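You operate a simulated robot arm through the tools that you are given. There is no shell and no other tool.

You run a simulated two-armed robot. Do the job below in one go: nothing can be reset, and whatever is moved stays where it is left.

JOB
Hold the small yellow lamp on the top of the drill bench steady with one hand and press the push lens of the small yellow lamp to switch it on with the other.

It is judged by the outcome, as a careful person would: the job done as asked, and still so three seconds after it is handed in. It fails if anything else is knocked over, pushed out of place, dropped, spilled or broken.

ROBOT AND FRAMES
Two 7-joint arms with three-finger grippers on one trunk, on a base that moves. Base frame: it is fixed to the floor where the robot stands at the start and does not move with it; the origin is under the middle of the robot, x ahead of it, y to its left, z up; the surface under the hand at the start is at about z = 900. Units: mm, rad, N and s.
The left shoulder is at the start at [74, 126, 1182], the right one opposite. With the tool pointing down near the work surface each hand reaches from about 360 to 840 mm from the robot's upright axis, wherever it stands, measured 20 degrees to its own side. Places, roughly: push lens of the small yellow lamp [600, -100, 1000]. Payload 2.94 kg a hand.
Tool frame (each hand has its own): the origin (TCP) lies between the finger pads and is the grasp point; the fingertips stand 30 mm ahead of it; z points along the fingers, y is the line along which they close. The gripper opens to 128 mm; its body begins 93 mm behind the TCP.
Orientation is that of the tool frame in the base frame, as a unit quaternion [x, y, z, w]. With the fingers straight down and closing along the base's y, the tool's x points along the base's -x, its y along +y and its z along -z.

CONTROLS
- The arms move only by the tool drive_tool. It takes "left_moves", "right_moves" or both (then of equal length, played together; a hand with none holds still); each is text: rows parted by semicolons, each of 7 numbers parted by spaces: the opening, from 0 (shut) to 1 (fully open), then the shift along the base's x, y, z in mm, then the turn, a rotation vector about the base's x, y, z in rad. In form: grip dx dy dz wx wy wz; .... A call has 1 to 20 rows; each row is the pose to reach, as a shift and turn from the pose commanded when the call began. Each row takes 0.2 s and may step no farther than 50 mm and 0.15 rad from the row before; otherwise, or with a gripper value out of range, the whole call is refused. A pose out of reach is approached as far as the arm can. The call stops where the force on the tool passes 40 N (or 10 N more than at its start, if that is more) or the arm is blocked; 0.2 s more then pass. The fingers move at their own pace (about 84.2 mm/s each) and stop on an object; they squeeze with about 39 N. The grip force told is the motor's: it shows also when the fingers shut on nothing. Time passes only in rows, and 0.2 s behind the last, so rows that repeat a pose let the fingers close. The reply holds the time, the measured pose of the TCP, the force on the tool along the base axes, the opening and the grip force, in the units named above and with some noise, with the torque about the TCP (base axes, N m) and any sound that the robot's microphone picked up.
- Cameras (640 x 400 px; columns grow to the right, rows downward): "scene" is now at [201.1, -27.3, 1382.1]; the picture's right is [-0.28, -0.96, 0.00], its down [-0.18, 0.05, -0.98] and it looks along [0.94, -0.27, -0.19] (base axes); focal length 214 px, centre (320, 200). "left" rides on the left gripper at [69, 15, -120] in its tool frame; the picture's right is [-0.21, 0.98, 0.00], its down [-0.82, -0.18, -0.54] and it looks along [-0.53, -0.12, 0.84] (tool axes); focal length 251 px, centre (320, 200). "right" rides on the right gripper at [69, -15, -120] in its tool frame; the picture's right is [0.21, 0.98, 0.00], its down [-0.82, 0.18, -0.54] and it looks along [-0.53, 0.12, 0.84] (tool axes); focal length 251 px, centre (320, 200). There is no depth. A picture from a camera that has moved, and an enlarged one, comes with that camera's place and axes in the base frame and with its lens.
- grab_frame(camera): a new picture of that camera. It takes no simulated time.
- lift_body(by): moves the trunk up (or, below 0, down) by that many mm; the arms and the scene camera ride with it, the base frame stays. It gives what a move gives, with no picture.
- base_move(legs): drives the robot by 1 to 6 legs, each [ahead, left, turn to the left] in mm, mm and rad, along the robot's own axes; the way and the turn of a leg run together, so that a leg with both is an arc; at most 1500 mm and 3.142 rad a leg. The arms and the cameras ride along, it lands a little off, and it stops where it bumps. It gives what a move gives.
- pan_tilt(pan, tilt): turns the head with the scene camera to pan (to the left, within 1.396 rad either way) and tilt (down, from -0.506 to 1.204), counted from straight ahead of the robot (the tilt from the chest, where the trunk bows). It gives what a move gives.
- inspect(camera, box): a new picture of the part [left, top, right, bottom] of that camera's present view, enlarged. It takes no simulated time.
- finish_job(): hands the job in; it is judged then, once.

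Nothing tells you exact positions but the pictures and the camera data. Unless the task says otherwise, let go and move clear before handing in.

The tools are called after ">>>" as a command line: name --argument value ..., lists and objects as JSON in quotes. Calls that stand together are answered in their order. drive_tool: Moves the arms, as the interface text tells. Its arguments: {"type":"object","properties":{"left_moves":{"type":"string"},"right_moves":{"type":"string"}},"required":[]} The other tools are called the same way: lift_body (by) moves the trunk up or down; base_move (legs) drives the base; pan_tilt (pan, tilt) turns the head that bears the scene camera; grab_frame (camera) takes a picture; inspect (camera, box) takes an enlarged picture of a part of a camera's view; finish_job () hands the job in.

At the start:

```text
time: 0.0
left_ee_pos: [411.1, 42.3, 1293.9]
left_ee_rot: [0.0, 1.0, -0.001, 0.0]
left_ft_force: [0.1, 0.3, 0.1]
left_ft_torque: [-0.02, -0.01, 0.0]
left_grip_width: 127.9
left_grip_force: 0.1
right_ee_pos: [357.7, -206.3, 1360.7]
right_ee_rot: [0.0, 1.0, 0.0, 0.0]
right_ft_force: [0.4, 1.0, -0.9]
right_ft_torque: [0.04, -0.02, 0.0]
right_grip_width: 128.1
right_grip_force: 0.0
trunk travel left (down, up): [-400.0, 147.0]
robot x, y, heading: [-0.6, 1.8, 0.002]
head pan, tilt (commanded): [-0.279, 0.19]
```

scene: 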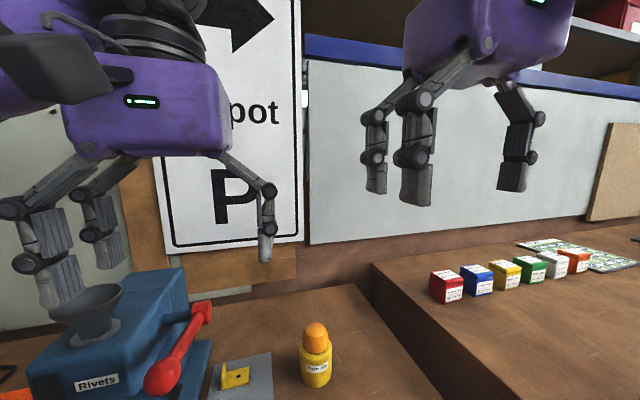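
right: 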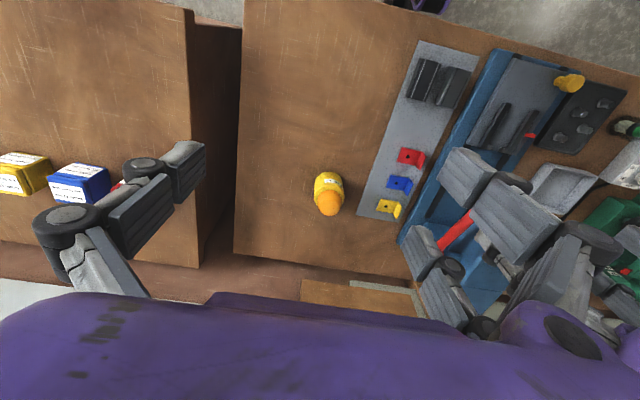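
left: 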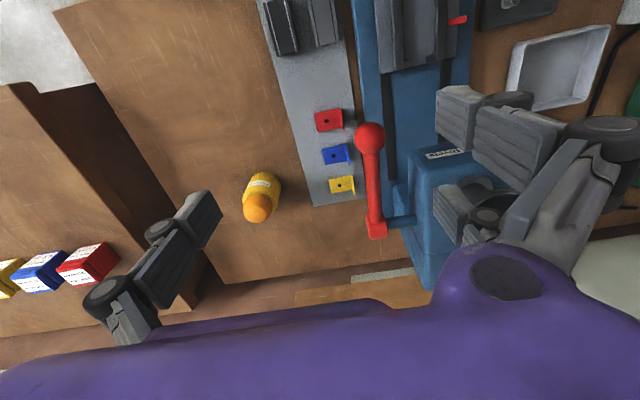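

The small yellow lamp stands on the drill bench near the centre of the scene, an orange lens on a yellow body, at roughly [600, -100, 900–1000]. First I take enlarged pictures to place it precisely.

>>> inspect --camera "scene" --box '[240, 300, 400, 400]'

>>> inspect --camera "right" --box '[270, 150, 390, 225]'

>>> inspect --camera "left" --box '[200, 155, 320, 230]'

```text
4.00 times, centred on (320, 350) of scene
camera zoom: at [201.1, -27.3, 1382.1], right [-0.28, -0.96, 0.0], down [-0.18, 0.05, -0.98], along [0.94, -0.27, -0.19], focal length 858 px, centre (320, -400)
```

zoom: 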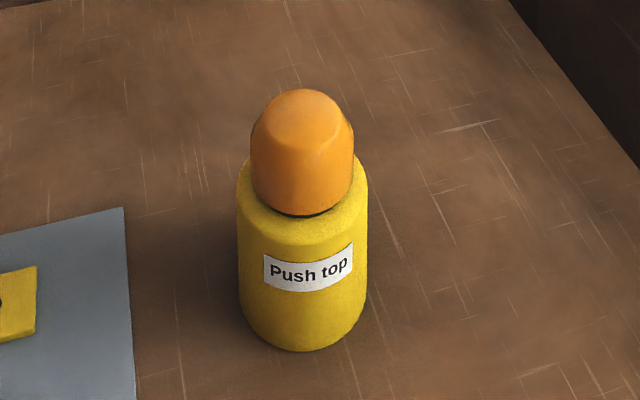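

```text
5.33 times, centred on (330, 188) of right
camera zoom: at [288.9, -221.8, 1480.4], right [-0.21, 0.98, 0.0], down [0.82, 0.18, 0.54], along [0.53, 0.12, -0.84], focal length 1341 px, centre (267, 267)
```

zoom: 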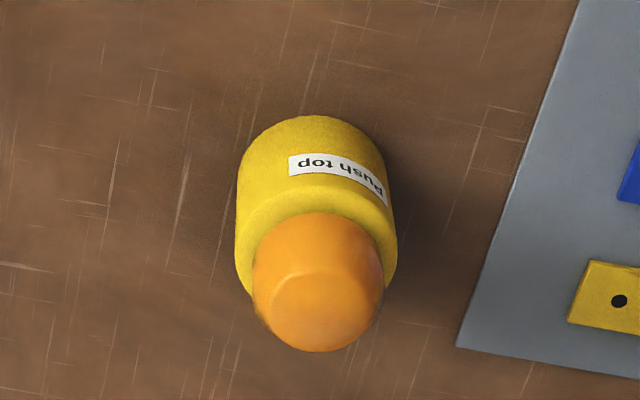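

```text
5.33 times, centred on (260, 192) of left
camera zoom: at [341.3, 56.3, 1415.1], right [0.21, 0.98, 0.0], down [0.82, -0.18, 0.54], along [0.53, -0.12, -0.84], focal length 1341 px, centre (640, 240)
```

zoom: 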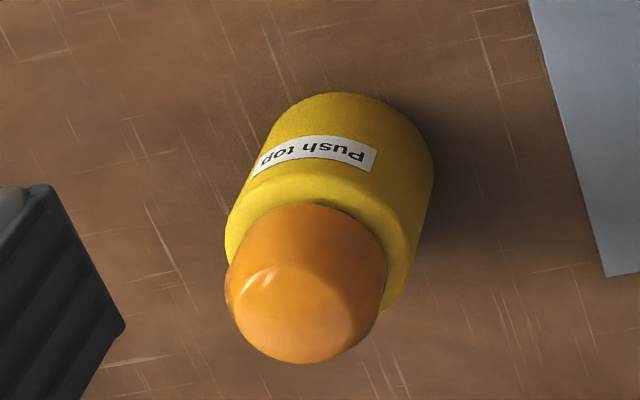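

The lamp triangulates to about [597, -130], with its foot on the bench at z≈900, its lens top at z≈1017 and a body about 70 mm across. I plan to hold the body from the front with the right hand, tilted about 30° below level, and press the lens from above with the left. I turn the head down for a better view first.

>>> pan_tilt --pan -0.26 --tilt 0.65

>>> grab_frame --camera "scene"

```text
time: 0.9
left_ee_pos: [411.0, 42.1, 1294.4]
left_ee_rot: [0.0, 1.0, -0.001, 0.0]
left_ft_force: [0.1, -0.4, -0.2]
left_ft_torque: [-0.01, -0.02, 0.0]
left_grip_width: 127.9
left_grip_force: 0.0
right_ee_pos: [357.9, -206.4, 1360.4]
right_ee_rot: [0.0, 1.0, -0.001, 0.0]
right_ft_force: [-0.1, 0.0, 0.3]
right_ft_torque: [-0.01, 0.0, -0.02]
right_grip_width: 128.1
right_grip_force: 0.0
trunk travel left (down, up): [-400.0, 147.0]
robot x, y, heading: [0.2, 0.3, 0.002]
head pan, tilt (commanded): [-0.26, 0.649]
```

```text
taken
camera scene: at [195.5, -23.9, 1340.2], right [-0.26, -0.97, 0.0], down [-0.58, 0.16, -0.8], along [0.77, -0.2, -0.6], focal length 214 px, centre (320, 200)
```

scene: 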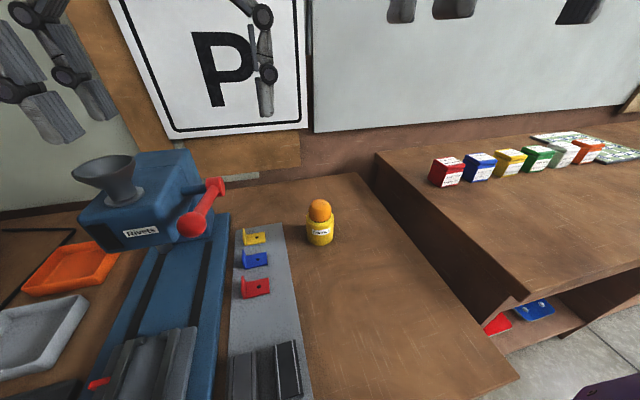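

The bench to the right and front of the lamp is clear; the grey plate with brackets ends at y≈-35. I swing the right hand to a staging pose in front of the lamp, pointing forward with a 30° downward tilt and a slight yaw to the left.

>>> drive_tool --right_moves "1 12 3 -32 0.0229 -0.1295 0.0397; 1 25 6 -65 0.0458 -0.2590 0.0793; 1 37 9 -98 0.0687 -0.3885 0.1190; 1 49 12 -130 0.0916 -0.5181 0.1587; 1 61 16 -163 0.1145 -0.6476 0.1983; 1 74 19 -195 0.1374 -0.7771 0.2380; 1 86 22 -228 0.1603 -0.9066 0.2776; 1 98 25 -260 0.1832 -1.0361 0.3173; 1 98 25 -260 0.1832 -1.0361 0.3173"

>>> grab_frame --camera "scene"

>>> grab_frame --camera "right"

>>> grab_frame --camera "left"

```text
time: 2.9
left_ee_pos: [410.2, 41.0, 1294.1]
left_ee_rot: [0.001, 1.0, -0.001, 0.0]
left_ft_force: [0.0, -0.1, -0.5]
left_ft_torque: [0.01, -0.01, -0.03]
left_grip_width: 127.9
left_grip_force: 0.0
right_ee_pos: [517.3, -186.5, 1150.1]
right_ee_rot: [-0.152, 0.852, 0.089, 0.494]
right_ft_force: [0.4, 0.5, -1.3]
right_ft_torque: [0.04, -0.11, 0.06]
right_grip_width: 127.5
right_grip_force: 0.0
right hand out of reach, approached as far as the arm can: row 6, 7, 8, 9
trunk travel left (down, up): [-400.0, 147.0]
robot x, y, heading: [-0.0, 1.2, -0.003]
head pan, tilt (commanded): [-0.26, 0.649]
```

```text
taken
camera scene: at [194.8, -25.3, 1340.0], right [-0.26, -0.97, 0.0], down [-0.58, 0.16, -0.8], along [0.77, -0.2, -0.6], focal length 214 px, centre (320, 200)
```

scene: 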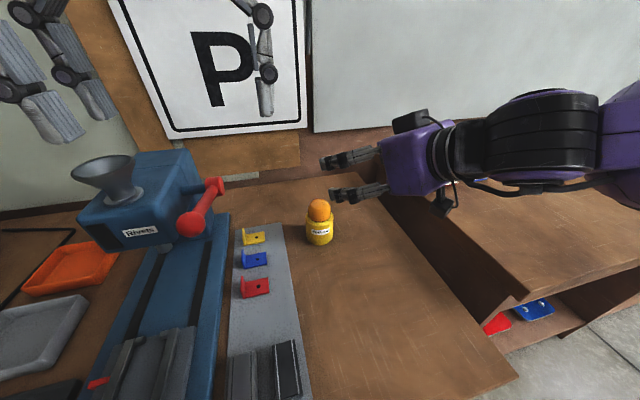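

```text
taken
camera right: at [393.0, -248.3, 1148.8], right [-0.44, 0.88, -0.18], down [-0.12, 0.15, 0.98], along [0.89, 0.45, 0.04], focal length 251 px, centre (320, 200)
```

right: 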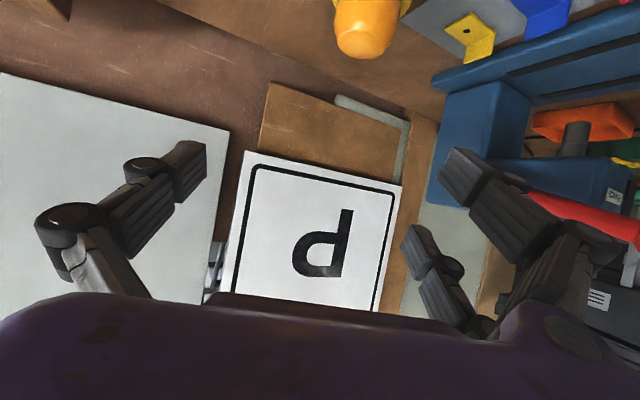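

```text
taken
camera left: at [340.5, 54.7, 1415.2], right [0.21, 0.98, 0.0], down [0.82, -0.18, 0.54], along [0.53, -0.12, -0.84], focal length 251 px, centre (320, 200)
```

left: 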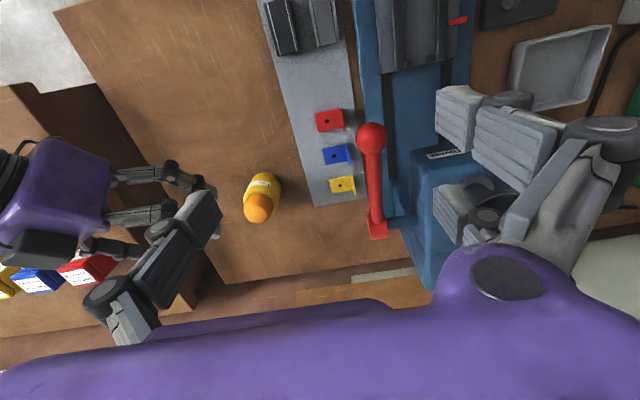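

The right hand has the right orientation, but it is folded too close to its shoulder to reach the staging point. I back the base up a little to give both arms room; the lamp stays within reach of both.

>>> base_move --legs '[[-90, 0, 0]]'

>>> grab_frame --camera "scene"

```text
time: 4.0
left_ee_pos: [322.4, 41.8, 1293.3]
left_ee_rot: [-0.001, 1.0, -0.001, 0.0]
left_ft_force: [-0.9, 0.3, 0.3]
left_ft_torque: [-0.03, -0.01, 0.01]
left_grip_width: 127.9
left_grip_force: 0.0
right_ee_pos: [429.7, -185.4, 1148.2]
right_ee_rot: [-0.153, 0.853, 0.089, 0.491]
right_ft_force: [-0.8, 0.0, 0.2]
right_ft_torque: [0.02, 0.01, -0.02]
right_grip_width: 127.8
right_grip_force: 0.1
trunk travel left (down, up): [-400.0, 147.0]
robot x, y, heading: [-88.9, 2.1, 0.003]
head pan, tilt (commanded): [-0.26, 0.649]
```

```text
taken
camera scene: at [107.1, -23.9, 1340.1], right [-0.26, -0.97, 0.0], down [-0.58, 0.16, -0.8], along [0.77, -0.2, -0.6], focal length 214 px, centre (320, 200)
```

scene: 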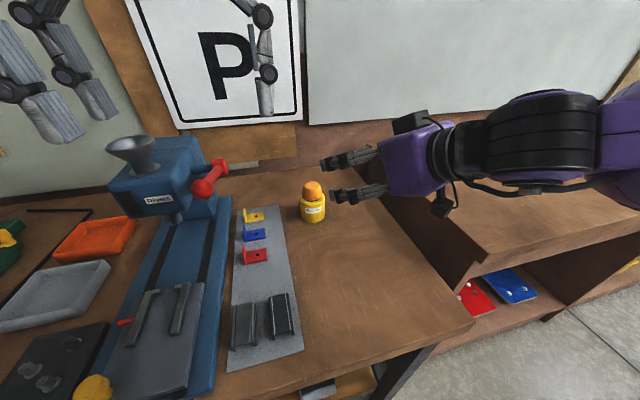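

I now make a small test move of the right hand to see from which pose shifts are counted.

>>> drive_tool --right_moves "1 20 0 0 0 0 0; 1 20 0 0 0 0 0"

```text
time: 4.6
left_ee_pos: [321.0, 42.1, 1294.0]
left_ee_rot: [-0.001, 1.0, -0.001, 0.0]
left_ft_force: [-0.6, -0.4, 0.3]
left_ft_torque: [-0.01, -0.05, 0.03]
left_grip_width: 128.2
left_grip_force: 0.0
right_ee_pos: [448.7, -185.8, 1149.6]
right_ee_rot: [-0.152, 0.853, 0.088, 0.492]
right_ft_force: [-1.1, 1.0, 0.4]
right_ft_torque: [-0.01, -0.02, -0.05]
right_grip_width: 128.1
right_grip_force: 0.0
trunk travel left (down, up): [-400.0, 147.0]
robot x, y, heading: [-88.7, 0.5, 0.001]
head pan, tilt (commanded): [-0.26, 0.649]
```

Shifts count from the achieved pose. I lower the right hand to a staging point about 120 mm in front of the lamp at z≈975 and look.

>>> drive_tool --right_moves "1 7 3 -35 0 0 0; 1 14 6 -70 0 0 0; 1 21 9 -105 0 0 0; 1 28 12 -140 0 0 0; 1 35 15 -174 0 0 0; 1 35 15 -174 0 0 0"

>>> grab_frame --camera "scene"

>>> grab_frame --camera "right"

>>> grab_frame --camera "left"

```text
time: 6.0
left_ee_pos: [321.6, 42.9, 1294.6]
left_ee_rot: [-0.001, 1.0, -0.001, 0.0]
left_ft_force: [0.8, -0.8, 0.3]
left_ft_torque: [-0.03, -0.03, -0.01]
left_grip_width: 128.1
left_grip_force: 0.0
right_ee_pos: [495.0, -166.3, 1007.9]
right_ee_rot: [-0.153, 0.858, 0.086, 0.482]
right_ft_force: [-0.7, 0.7, 0.0]
right_ft_torque: [-0.01, -0.02, 0.0]
right_grip_width: 128.0
right_grip_force: 0.1
right hand out of reach, approached as far as the arm can: row 4, 5, 6
trunk travel left (down, up): [-400.0, 147.0]
robot x, y, heading: [-87.5, -1.6, 0.003]
head pan, tilt (commanded): [-0.26, 0.649]
```

```text
taken
camera scene: at [106.1, -23.2, 1340.3], right [-0.26, -0.97, 0.0], down [-0.58, 0.15, -0.8], along [0.77, -0.2, -0.6], focal length 214 px, centre (320, 200)
```

scene: 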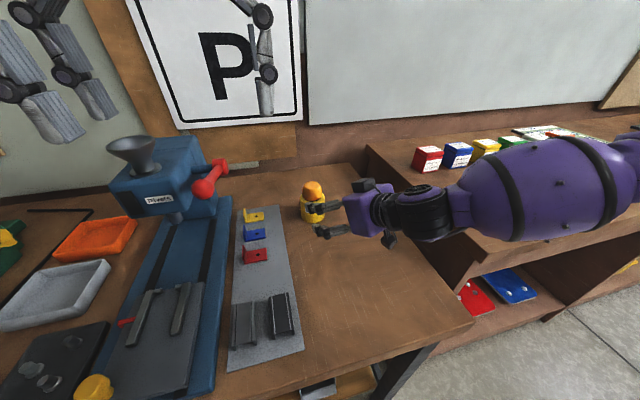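

```text
taken
camera right: at [370.7, -229.1, 1011.0], right [-0.44, 0.88, -0.18], down [-0.09, 0.16, 0.98], along [0.89, 0.45, 0.01], focal length 251 px, centre (320, 200)
```

right: 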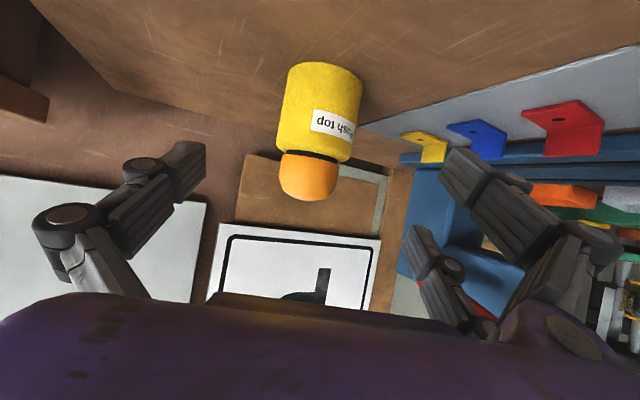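

```text
taken
camera left: at [252.0, 57.0, 1415.3], right [0.21, 0.98, 0.0], down [0.82, -0.18, 0.54], along [0.53, -0.12, -0.84], focal length 251 px, centre (320, 200)
```

left: 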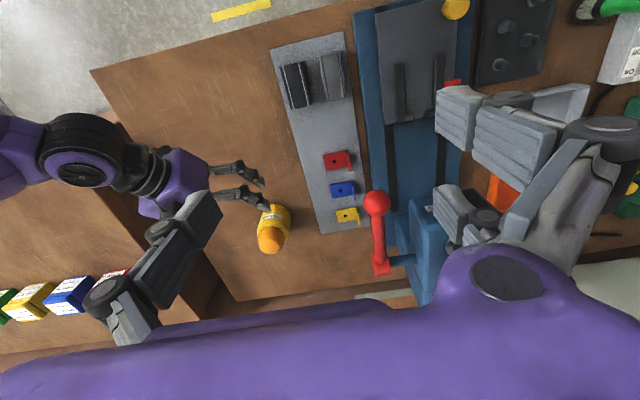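

With this heading the wrist hits a limit, because the forearm comes in from the right. I yaw the hand further to the left (about 57°) so it lines up with the forearm, and shift to the right-front side of the lamp, where the bench is clear.

>>> drive_tool --right_moves "1 7 -13 4 0 0 0.13; 1 15 -26 8 0 0 0.26; 1 22 -39 12 0 0 0.39; 1 30 -52 12 0 0 0.52; 1 37 -65 12 0 0 0.65; 1 37 -65 12 0 0 0.65"

>>> grab_frame --camera "scene"

>>> grab_frame --camera "left"

```text
time: 7.4
left_ee_pos: [322.7, 43.0, 1293.5]
left_ee_rot: [-0.001, 1.0, -0.001, 0.0]
left_ft_force: [-0.4, -0.3, 0.7]
left_ft_torque: [0.01, 0.0, -0.01]
left_grip_width: 128.2
left_grip_force: 0.1
right_ee_pos: [533.3, -232.3, 1019.4]
right_ee_rot: [-0.417, 0.76, 0.24, 0.437]
right_ft_force: [-0.1, -0.2, -0.3]
right_ft_torque: [0.0, 0.0, 0.02]
right_grip_width: 127.9
right_grip_force: 0.1
trunk travel left (down, up): [-400.0, 147.0]
robot x, y, heading: [-91.1, 1.1, -0.002]
head pan, tilt (commanded): [-0.26, 0.649]
```

```text
taken
camera scene: at [106.6, -23.9, 1340.2], right [-0.26, -0.97, 0.0], down [-0.58, 0.16, -0.8], along [0.77, -0.2, -0.6], focal length 214 px, centre (320, 200)
```

scene: 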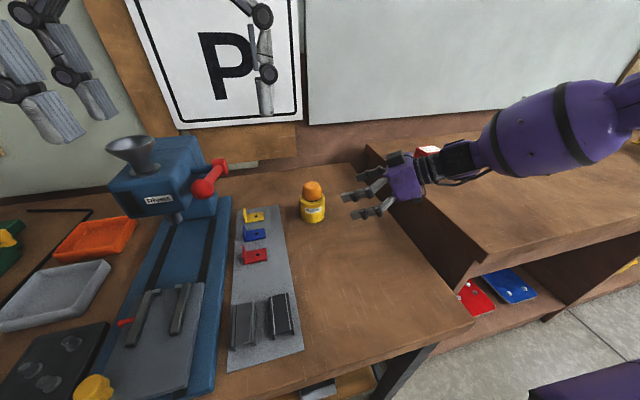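

```text
taken
camera left: at [252.5, 56.3, 1415.2], right [0.21, 0.98, 0.0], down [0.82, -0.18, 0.54], along [0.53, -0.12, -0.84], focal length 251 px, centre (320, 200)
```

left: 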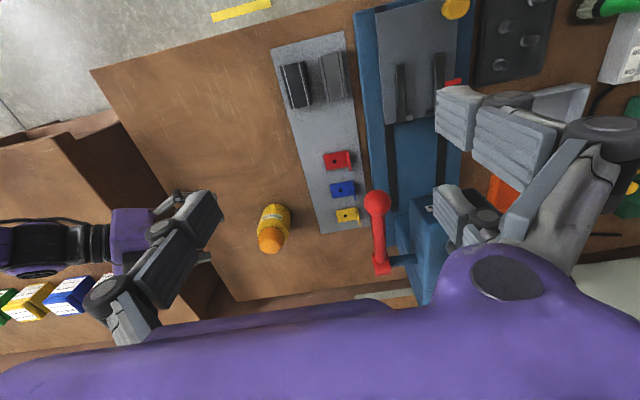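

The hand now reaches comfortably at [533, -232, 1019]. I lower it to z≈955, still about 120 mm off the lamp, then check the finger height over the bench.

>>> drive_tool --right_moves "1 0 0 -22 0 0 0; 1 0 0 -44 0 0 0; 1 0 0 -64 0 0 0; 1 0 0 -64 0 0 0"

>>> grab_frame --camera "right"

>>> inspect --camera "scene" --box '[280, 130, 480, 255]'

>>> grab_frame --camera "scene"

```text
time: 8.4
left_ee_pos: [322.0, 43.7, 1293.7]
left_ee_rot: [-0.001, 1.0, -0.001, 0.0]
left_ft_force: [0.0, -0.6, -0.5]
left_ft_torque: [0.02, -0.02, -0.01]
left_grip_width: 128.1
left_grip_force: 0.0
right_ee_pos: [532.9, -232.1, 955.6]
right_ee_rot: [-0.415, 0.76, 0.239, 0.438]
right_ft_force: [-0.2, -0.6, 0.3]
right_ft_torque: [-0.01, 0.02, 0.01]
right_grip_width: 128.0
right_grip_force: 0.0
trunk travel left (down, up): [-400.0, 147.0]
robot x, y, heading: [-84.4, -2.4, 0.0]
head pan, tilt (commanded): [-0.26, 0.649]
```

```text
taken
camera right: at [471.3, -357.8, 955.5], right [-0.88, 0.44, -0.19], down [-0.18, 0.05, 0.98], along [0.44, 0.9, 0.04], focal length 251 px, centre (320, 200)
```

right: 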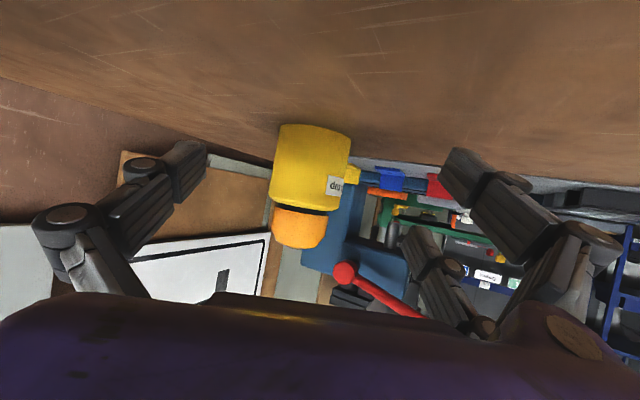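

```text
3.20 times, centred on (380, 192) of scene
camera zoom: at [106.7, -23.8, 1340.2], right [-0.26, -0.97, 0.0], down [-0.58, 0.16, -0.8], along [0.77, -0.2, -0.6], focal length 686 px, centre (128, 224)
```

zoom: 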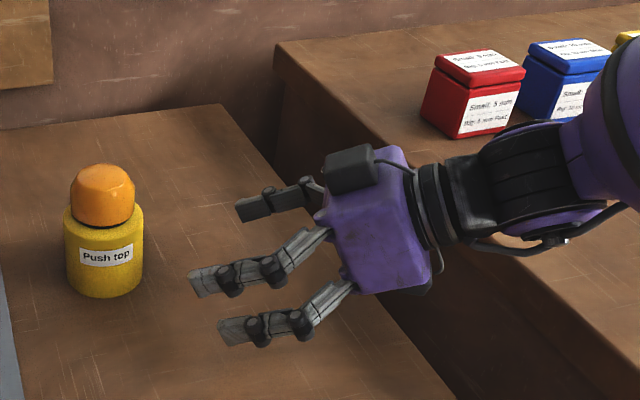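

```text
taken
camera scene: at [106.7, -23.8, 1340.2], right [-0.26, -0.97, 0.0], down [-0.58, 0.16, -0.8], along [0.77, -0.2, -0.6], focal length 214 px, centre (320, 200)
```

scene: 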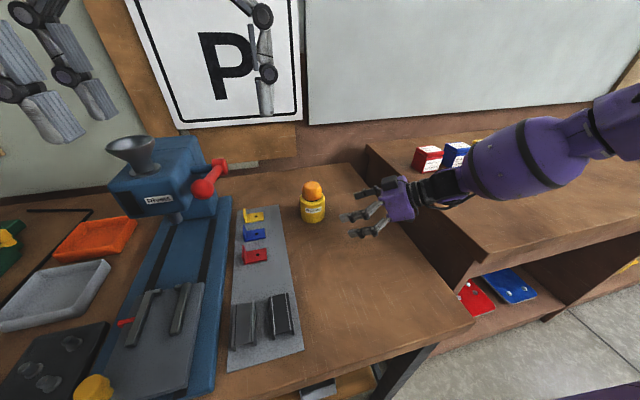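

The hand is well placed. I zoom in on the lamp from both cameras to measure the body height and axis before closing in.

>>> inspect --camera "right" --box '[230, 105, 390, 265]'

>>> inspect --camera "scene" --box '[282, 170, 346, 230]'

>>> inspect --camera "right" --box '[380, 130, 640, 370]'

```text
2.50 times, centred on (310, 185) of right
camera zoom: at [471.3, -357.8, 955.5], right [-0.88, 0.44, -0.19], down [-0.18, 0.05, 0.98], along [0.44, 0.9, 0.04], focal length 629 px, centre (345, 238)
```

zoom: 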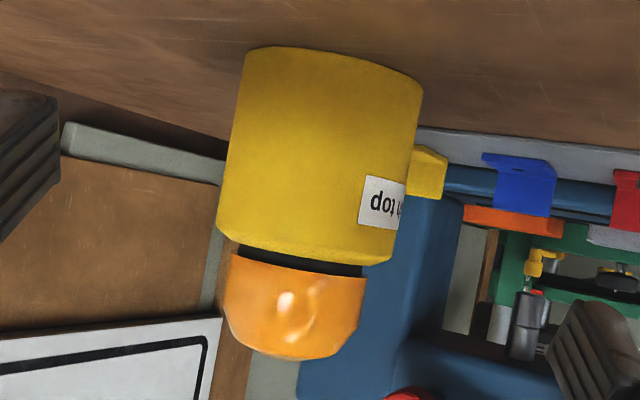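

```text
6.67 times, centred on (314, 200) of scene
camera zoom: at [106.7, -23.8, 1340.2], right [-0.26, -0.97, 0.0], down [-0.58, 0.16, -0.8], along [0.77, -0.2, -0.6], focal length 1430 px, centre (360, 200)
```

zoom: 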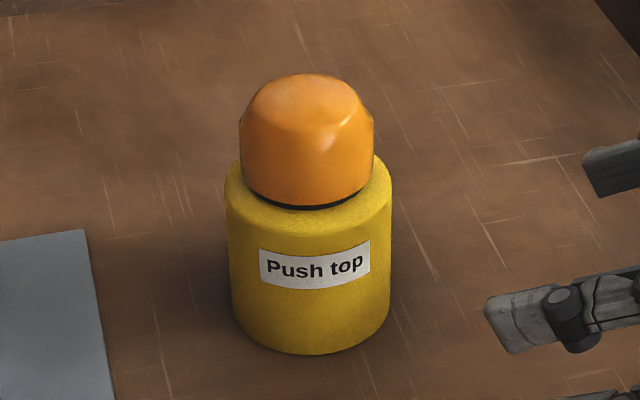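

```text
1.67 times, centred on (510, 250) of right
camera zoom: at [471.3, -357.8, 955.5], right [-0.88, 0.44, -0.19], down [-0.18, 0.05, 0.98], along [0.44, 0.9, 0.04], focal length 419 px, centre (3, 117)
```

zoom: 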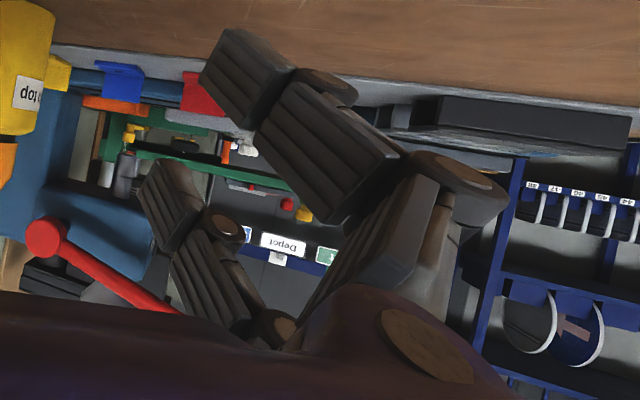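

The lamp body spans about z=900–970 with the lens above a small gap, and its axis is at about [599, -131]. I move the open right hand forward partway, straddling the lamp, and re-check the centring.

>>> drive_tool --right_moves "1 12 18 -1 0 0 0; 1 24 36 -2 0 0 0; 1 35 53 -3 0 0 0; 1 35 53 -3 0 0 0"

>>> grab_frame --camera "right"

>>> inspect --camera "scene" --box '[270, 150, 430, 250]'

>>> inspect --camera "left" --box '[140, 160, 320, 275]'

```text
time: 9.4
left_ee_pos: [321.1, 41.5, 1294.4]
left_ee_rot: [-0.001, 1.0, 0.0, 0.0]
left_ft_force: [-0.4, -0.5, -0.7]
left_ft_torque: [-0.01, -0.01, -0.01]
left_grip_width: 128.2
left_grip_force: 0.1
right_ee_pos: [568.8, -179.7, 953.7]
right_ee_rot: [-0.416, 0.76, 0.24, 0.438]
right_ft_force: [-0.3, -0.3, 0.6]
right_ft_torque: [0.01, -0.05, 0.0]
right_grip_width: 128.1
right_grip_force: 0.1
trunk travel left (down, up): [-400.0, 147.0]
robot x, y, heading: [-88.6, -1.8, 0.005]
head pan, tilt (commanded): [-0.26, 0.649]
```

```text
taken
camera right: at [506.4, -305.8, 952.7], right [-0.88, 0.44, -0.18], down [-0.18, 0.05, 0.98], along [0.44, 0.9, 0.04], focal length 251 px, centre (320, 200)
```

right: 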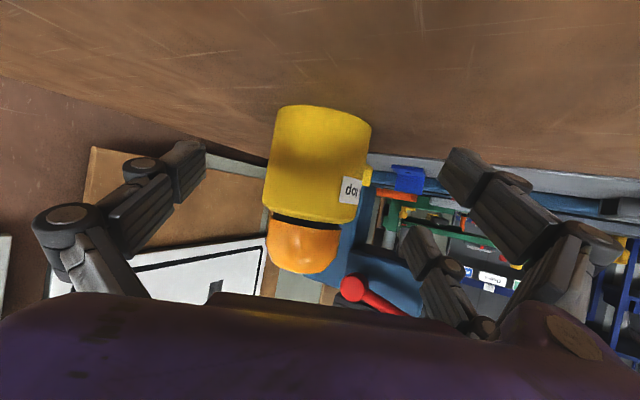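

```text
4.00 times, centred on (350, 200) of scene
camera zoom: at [106.7, -24.3, 1340.2], right [-0.26, -0.97, 0.0], down [-0.58, 0.16, -0.8], along [0.77, -0.2, -0.6], focal length 858 px, centre (200, 200)
```

zoom: 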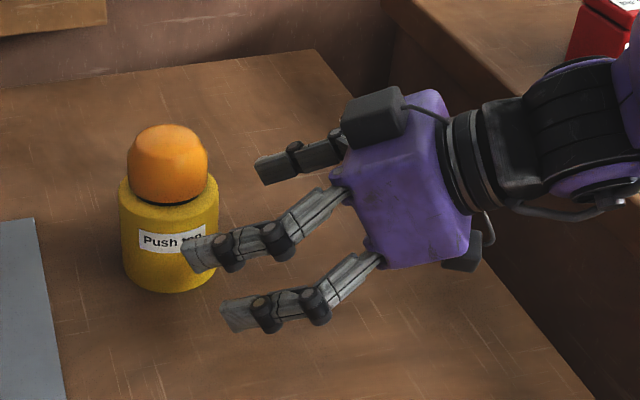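

```text
3.48 times, centred on (230, 218) of left
camera zoom: at [252.6, 55.9, 1415.2], right [0.21, 0.98, 0.0], down [0.82, -0.18, 0.54], along [0.53, -0.12, -0.84], focal length 875 px, centre (633, 139)
```

zoom: 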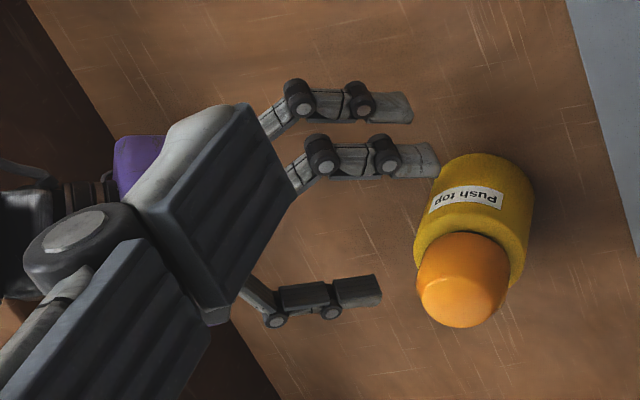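

The hand is centred on the lamp to within a millimetre or two. I advance the remaining ~49 mm with open fingers so the pads straddle the lamp body.

>>> drive_tool --right_moves "1 9 14 -1 0 0 0; 1 18 28 -2 0 0 0; 1 26.5 41.2 -2.7 0 0 0; 1 26.5 41.2 -2.7 0 0 0"

>>> grab_frame --camera "right"

>>> inspect --camera "scene" --box '[270, 150, 430, 250]'

>>> inspect --camera "left" --box '[140, 160, 320, 275]'

```text
time: 10.4
left_ee_pos: [322.3, 43.0, 1295.4]
left_ee_rot: [-0.001, 1.0, 0.0, 0.0]
left_ft_force: [-0.6, -0.5, 0.0]
left_ft_torque: [0.0, 0.0, 0.0]
left_grip_width: 127.9
left_grip_force: 0.0
right_ee_pos: [595.8, -138.4, 950.7]
right_ee_rot: [-0.415, 0.76, 0.24, 0.438]
right_ft_force: [-0.2, -0.9, -0.3]
right_ft_torque: [0.01, -0.03, 0.03]
right_grip_width: 128.1
right_grip_force: 0.0
trunk travel left (down, up): [-400.0, 147.0]
robot x, y, heading: [-91.4, -0.1, -0.001]
head pan, tilt (commanded): [-0.26, 0.649]
```

```text
taken
camera right: at [533.4, -263.8, 950.4], right [-0.88, 0.44, -0.19], down [-0.18, 0.05, 0.98], along [0.44, 0.9, 0.04], focal length 251 px, centre (320, 200)
```

right: 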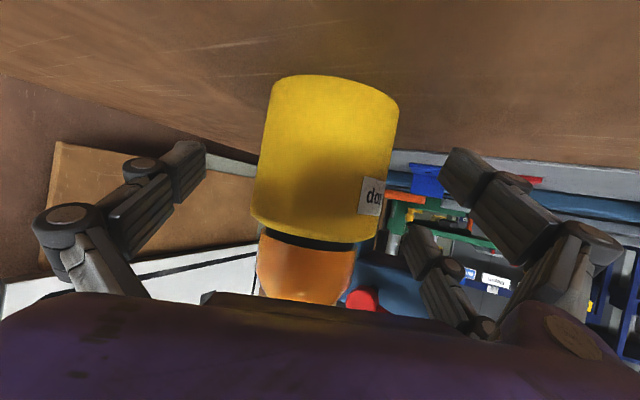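

```text
4.00 times, centred on (350, 200) of scene
camera zoom: at [106.8, -23.9, 1340.2], right [-0.26, -0.97, 0.0], down [-0.58, 0.16, -0.8], along [0.77, -0.2, -0.6], focal length 858 px, centre (200, 200)
```

zoom: 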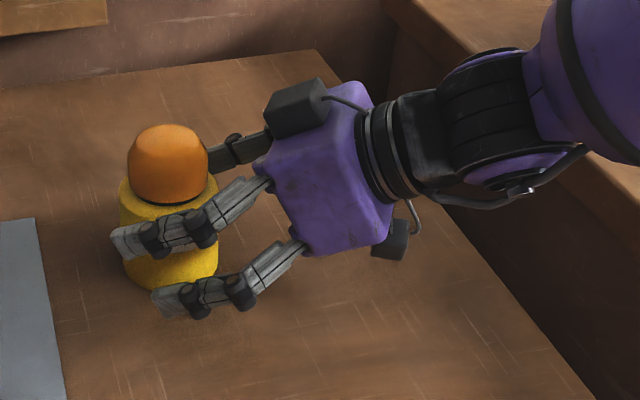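

```text
3.48 times, centred on (230, 218) of left
camera zoom: at [252.8, 56.3, 1415.1], right [0.21, 0.98, 0.0], down [0.82, -0.18, 0.54], along [0.53, -0.12, -0.84], focal length 875 px, centre (633, 139)
```

zoom: 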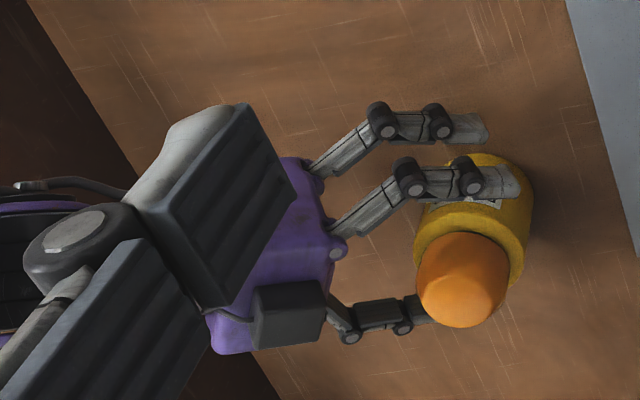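

The open fingers straddle the lamp. I close partway (to about 80 mm) and check the centring before gripping.

>>> drive_tool --right_moves "0.8 0 0 0 0 0 0; 0.64 0 0 0 0 0 0; 0.64 0 0 0 0 0 0"

>>> grab_frame --camera "right"

>>> inspect --camera "scene" --box '[270, 150, 430, 250]'

>>> inspect --camera "left" --box '[200, 180, 320, 255]'

```text
time: 11.2
left_ee_pos: [322.1, 41.9, 1293.5]
left_ee_rot: [-0.001, 1.0, -0.002, 0.0]
left_ft_force: [-0.5, -0.4, -0.5]
left_ft_torque: [0.0, 0.0, 0.01]
left_grip_width: 127.8
left_grip_force: 0.1
right_ee_pos: [595.6, -137.7, 949.8]
right_ee_rot: [-0.416, 0.76, 0.241, 0.438]
right_ft_force: [-0.2, -0.8, 0.8]
right_ft_torque: [-0.02, 0.01, -0.01]
right_grip_width: 82.0
right_grip_force: 0.0
trunk travel left (down, up): [-400.0, 147.0]
robot x, y, heading: [-87.3, 3.6, -0.003]
head pan, tilt (commanded): [-0.26, 0.649]
```

```text
taken
camera right: at [533.3, -263.9, 950.3], right [-0.88, 0.44, -0.18], down [-0.18, 0.05, 0.98], along [0.44, 0.9, 0.04], focal length 251 px, centre (320, 200)
```

right: 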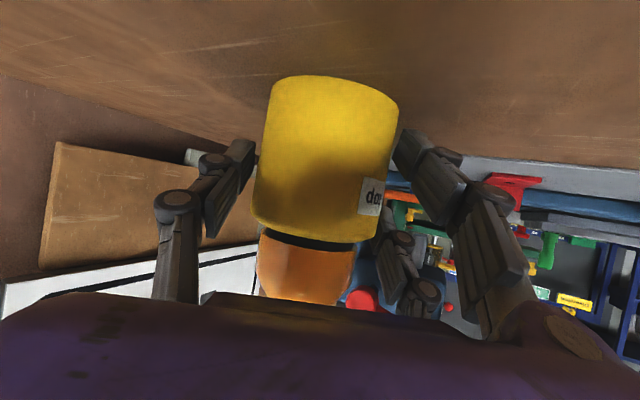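

```text
4.00 times, centred on (350, 200) of scene
camera zoom: at [107.0, -23.9, 1340.1], right [-0.26, -0.97, 0.0], down [-0.58, 0.16, -0.8], along [0.77, -0.2, -0.6], focal length 858 px, centre (200, 200)
```

zoom: 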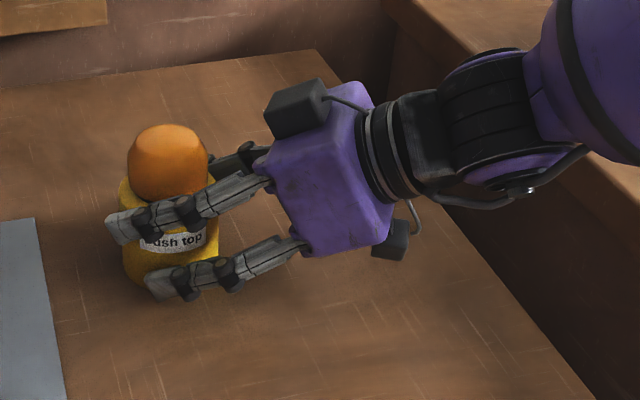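

```text
5.33 times, centred on (260, 218) of left
camera zoom: at [252.9, 56.3, 1415.1], right [0.21, 0.98, 0.0], down [0.82, -0.18, 0.54], along [0.53, -0.12, -0.84], focal length 1341 px, centre (640, 107)
```

zoom: 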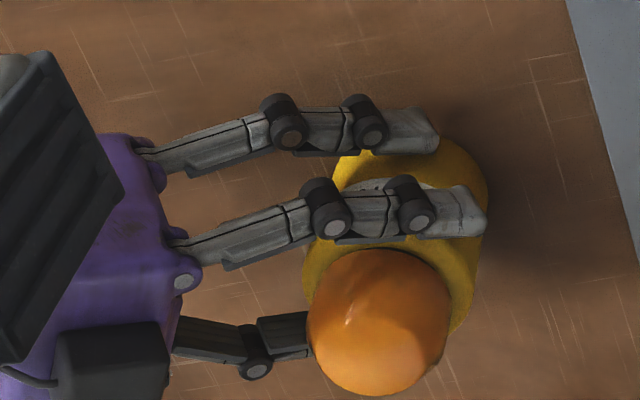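

Nearly centred, with a few millimetres of gap on each side. I shift about 1.5 mm toward the two-finger side and close onto the lamp body.

>>> drive_tool --right_moves "0.62 -1.3 0.8 0 0 0 0; 0.58 -1.3 0.8 0 0 0 0; 0.54 -1.3 0.8 0 0 0 0; 0.5 -1.3 0.8 0 0 0 0; 0.46 -1.3 0.8 0 0 0 0; 0.46 -1.3 0.8 0 0 0 0"

>>> grab_frame --camera "right"

>>> inspect --camera "scene" --box '[270, 150, 430, 250]'

>>> inspect --camera "left" --box '[200, 180, 320, 255]'

```text
time: 12.6
left_ee_pos: [322.9, 43.1, 1294.0]
left_ee_rot: [-0.001, 1.0, -0.001, 0.0]
left_ft_force: [-0.9, -0.1, 0.3]
left_ft_torque: [0.0, -0.03, 0.01]
left_grip_width: 128.1
left_grip_force: 0.0
right_ee_pos: [594.2, -137.5, 950.5]
right_ee_rot: [-0.416, 0.76, 0.24, 0.438]
right_ft_force: [0.6, -1.6, 2.2]
right_ft_torque: [-0.19, -0.17, -0.02]
right_grip_width: 71.1
right_grip_force: 38.7
trunk travel left (down, up): [-400.0, 147.0]
robot x, y, heading: [-90.0, -1.1, 0.002]
head pan, tilt (commanded): [-0.26, 0.649]
```

```text
taken
camera right: at [531.8, -263.2, 950.4], right [-0.88, 0.44, -0.19], down [-0.18, 0.05, 0.98], along [0.44, 0.9, 0.04], focal length 251 px, centre (320, 200)
```

right: 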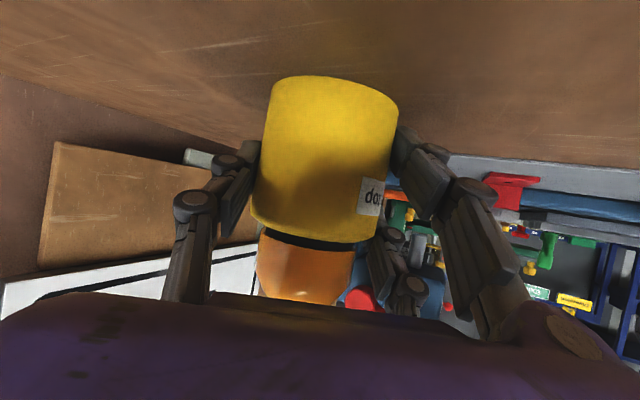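

```text
4.00 times, centred on (350, 200) of scene
camera zoom: at [106.9, -24.0, 1340.2], right [-0.26, -0.97, 0.0], down [-0.58, 0.16, -0.8], along [0.77, -0.2, -0.6], focal length 858 px, centre (200, 200)
```

zoom: 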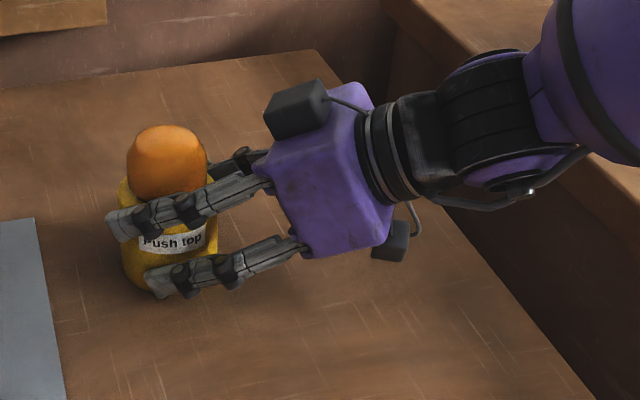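

```text
5.33 times, centred on (260, 218) of left
camera zoom: at [252.8, 56.1, 1415.1], right [0.21, 0.98, 0.0], down [0.82, -0.18, 0.54], along [0.53, -0.12, -0.84], focal length 1341 px, centre (640, 107)
```

zoom: 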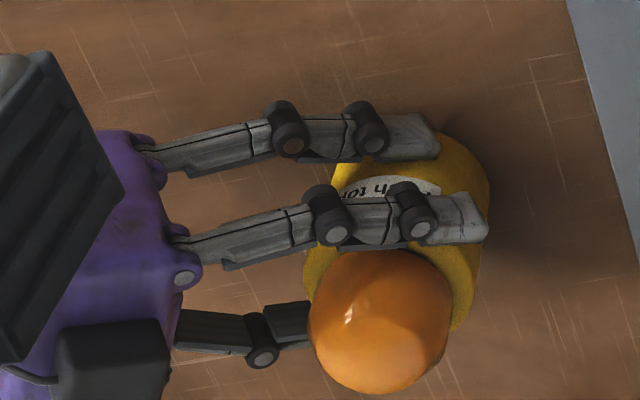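

The right hand now grips the lamp body (71 mm, 39 N), and it stands upright and unmoved. Next I close the left hand and bring it over the lamp, staying high.

>>> drive_tool --left_moves "0.8 30 -15 0 0 0 0; 0.6 64 -36 -5 0 0 0; 0.4 98 -58 -15 0 0 0; 0.2 132 -80 -25 0 0 0; 0 166 -102 -35 0 0 0; 0 200 -124 -45 0 0 0; 0 200 -124 -45 0 0 0"

>>> grab_frame --camera "scene"

>>> grab_frame --camera "left"

```text
time: 14.2
left_ee_pos: [521.7, -80.4, 1250.2]
left_ee_rot: [-0.001, 1.0, 0.0, 0.0]
left_ft_force: [0.2, 0.3, 0.2]
left_ft_torque: [-0.04, -0.02, 0.0]
left_grip_width: 0.0
left_grip_force: 2.7
right_ee_pos: [593.6, -138.4, 950.8]
right_ee_rot: [-0.416, 0.76, 0.239, 0.438]
right_ft_force: [2.0, -2.0, 3.0]
right_ft_torque: [-0.05, -0.3, -0.04]
right_grip_width: 70.8
right_grip_force: 39.0
trunk travel left (down, up): [-400.0, 147.0]
robot x, y, heading: [-89.3, -2.1, -0.001]
head pan, tilt (commanded): [-0.26, 0.649]
```

```text
taken
camera scene: at [106.6, -23.1, 1340.2], right [-0.26, -0.97, 0.0], down [-0.58, 0.15, -0.8], along [0.77, -0.2, -0.6], focal length 214 px, centre (320, 200)
```

scene: 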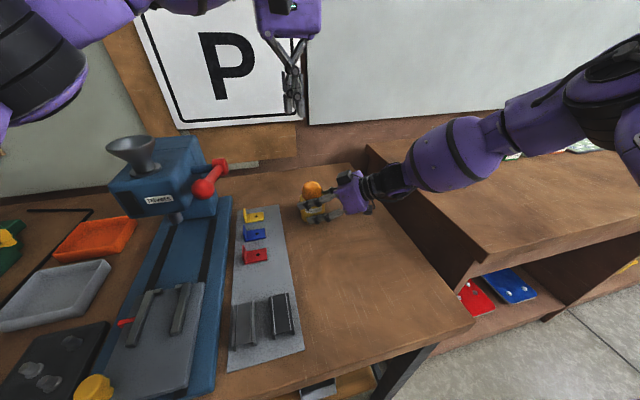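

```text
taken
camera left: at [452.7, -67.1, 1370.4], right [0.21, 0.98, 0.0], down [0.82, -0.18, 0.54], along [0.53, -0.12, -0.84], focal length 251 px, centre (320, 200)
```

left: 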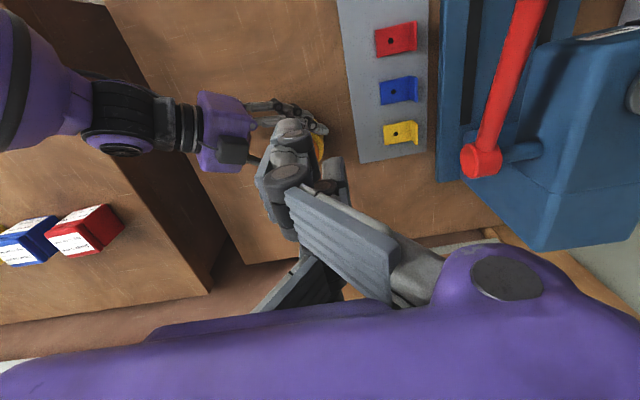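

>>> inspect --camera "scene" --box '[230, 0, 370, 125]'

>>> inspect --camera "left" --box '[220, 80, 400, 260]'

```text
3.20 times, centred on (300, 62) of scene
camera zoom: at [106.6, -23.1, 1340.2], right [-0.26, -0.97, 0.0], down [-0.58, 0.15, -0.8], along [0.77, -0.2, -0.6], focal length 686 px, centre (384, 640)
```

zoom: 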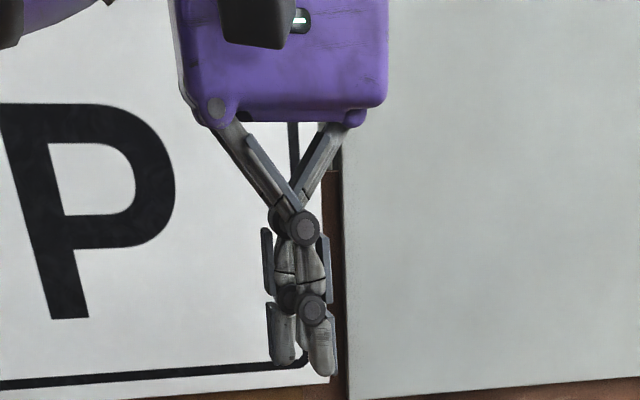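

```text
2.22 times, centred on (310, 170) of left
camera zoom: at [452.7, -67.1, 1370.4], right [0.21, 0.98, 0.0], down [0.82, -0.18, 0.54], along [0.53, -0.12, -0.84], focal length 559 px, centre (342, 267)
```

zoom: 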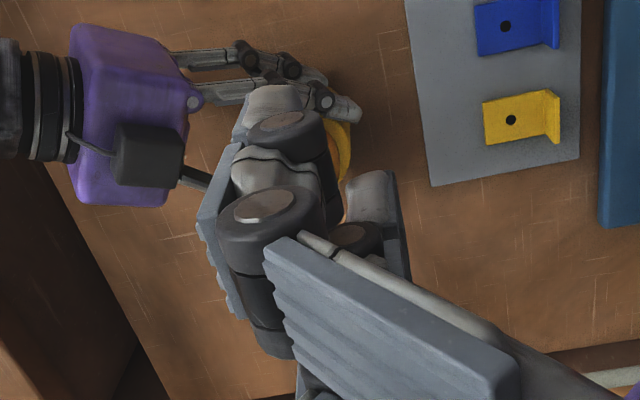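

The closed fingers cross slightly, so I set a small opening (0.12) that puts the single middle fingertip on the tool axis. I move the left hand above the lens at [598, -131], still about 50 mm clear, and check the alignment.

>>> drive_tool --left_moves "0.12 15 -10 -30 0 0 0; 0.12 30 -20 -60 0 0 0; 0.12 46 -30 -90 0 0 0; 0.12 61 -40 -120 0 0 0; 0.12 76 -50.5 -150 0 0 0; 0.12 76 -50.5 -150 0 0 0"

>>> grab_frame --camera "scene"

>>> inspect --camera "scene" --box '[250, 110, 410, 235]'

>>> grab_frame --camera "left"

>>> grab_frame --camera "right"

```text
time: 15.6
left_ee_pos: [598.5, -132.5, 1097.5]
left_ee_rot: [-0.001, 1.0, 0.0, 0.0]
left_ft_force: [0.6, 0.6, 1.0]
left_ft_torque: [0.01, 0.03, 0.01]
left_grip_width: 15.5
left_grip_force: 0.1
right_ee_pos: [594.7, -137.2, 950.4]
right_ee_rot: [-0.416, 0.76, 0.24, 0.438]
right_ft_force: [-0.4, -2.2, 4.7]
right_ft_torque: [-0.17, -0.23, -0.07]
right_grip_width: 70.5
right_grip_force: 38.7
trunk travel left (down, up): [-400.0, 147.0]
robot x, y, heading: [-86.0, 1.5, 0.003]
head pan, tilt (commanded): [-0.26, 0.649]
```

```text
taken
camera scene: at [106.3, -23.7, 1340.3], right [-0.26, -0.97, 0.0], down [-0.58, 0.16, -0.8], along [0.77, -0.2, -0.6], focal length 214 px, centre (320, 200)
```

scene: 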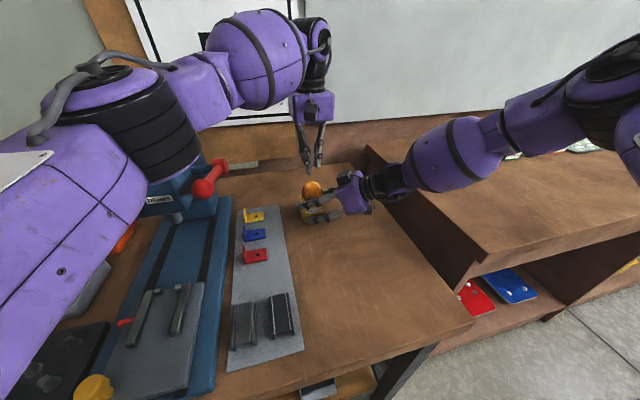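

```text
3.20 times, centred on (330, 172) of scene
camera zoom: at [106.3, -23.7, 1340.3], right [-0.26, -0.97, 0.0], down [-0.58, 0.16, -0.8], along [0.77, -0.2, -0.6], focal length 686 px, centre (288, 288)
```

zoom: 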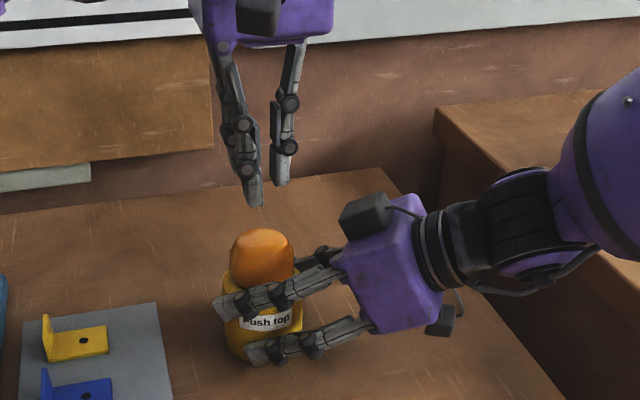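

```text
taken
camera left: at [528.2, -117.8, 1219.5], right [0.21, 0.98, 0.0], down [0.82, -0.18, 0.54], along [0.53, -0.12, -0.84], focal length 251 px, centre (320, 200)
```

left: 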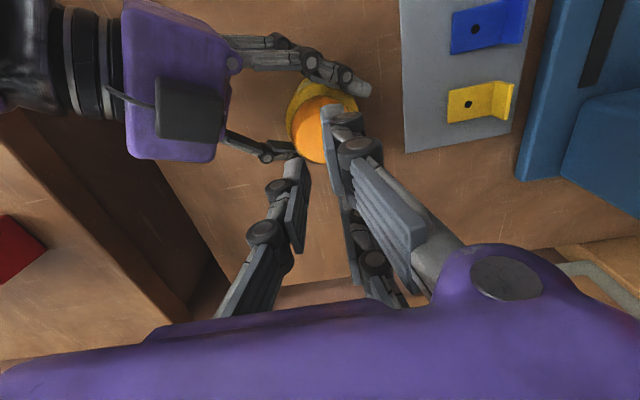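

```text
taken
camera right: at [531.5, -263.1, 950.7], right [-0.88, 0.44, -0.19], down [-0.18, 0.05, 0.98], along [0.44, 0.9, 0.04], focal length 251 px, centre (320, 200)
```

right: 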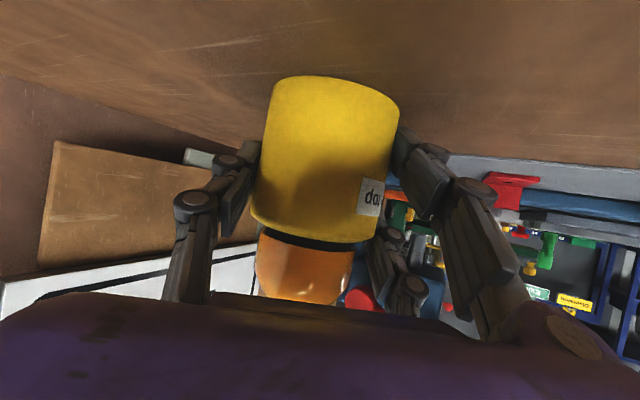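

At opening 0.12 the fingers are still apart, with the middle tip about 17 mm to one side. Fully closed clusters the tips better, so I close the hand here, above the lens, and look again to locate the tips.

>>> drive_tool --left_moves "0 0 0 0 0 0 0; 0 0 0 0 0 0 0; 0 0 0 0 0 0 0"

>>> inspect --camera "scene" --box '[270, 120, 366, 195]'

>>> inspect --camera "left" --box '[220, 60, 420, 260]'

```text
time: 16.4
left_ee_pos: [598.9, -131.9, 1098.5]
left_ee_rot: [0.0, 1.0, -0.001, 0.0]
left_ft_force: [-1.2, -0.8, 0.1]
left_ft_torque: [-0.01, 0.01, 0.0]
left_grip_width: 0.0
left_grip_force: 2.9
right_ee_pos: [594.0, -137.9, 950.8]
right_ee_rot: [-0.416, 0.761, 0.239, 0.438]
right_ft_force: [1.3, -2.2, 4.7]
right_ft_torque: [-0.27, -0.31, -0.07]
right_grip_width: 70.8
right_grip_force: 38.9
trunk travel left (down, up): [-400.0, 147.0]
robot x, y, heading: [-87.6, 3.8, -0.001]
head pan, tilt (commanded): [-0.26, 0.649]
```

```text
5.33 times, centred on (318, 158) of scene
camera zoom: at [106.5, -24.0, 1340.2], right [-0.26, -0.97, 0.0], down [-0.58, 0.16, -0.8], along [0.77, -0.2, -0.6], focal length 1144 px, centre (331, 427)
```

zoom: 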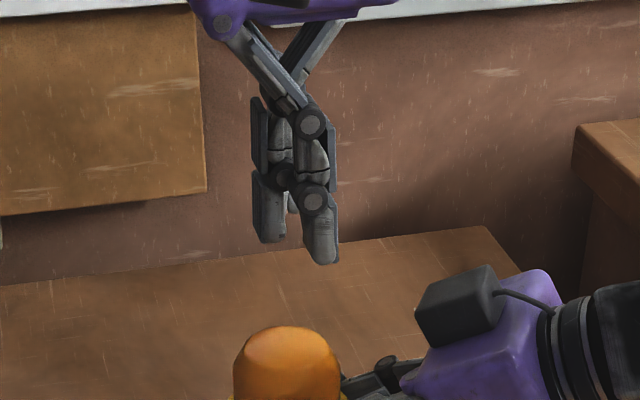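

```text
2.00 times, centred on (320, 160) of left
camera zoom: at [528.2, -118.0, 1219.7], right [0.21, 0.98, 0.0], down [0.82, -0.18, 0.54], along [0.53, -0.12, -0.84], focal length 503 px, centre (320, 280)
```

zoom: 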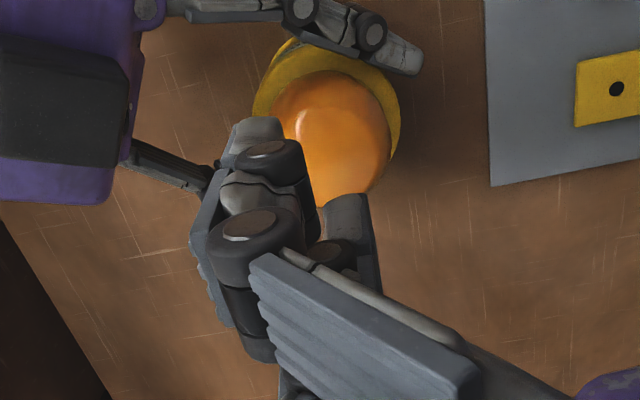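

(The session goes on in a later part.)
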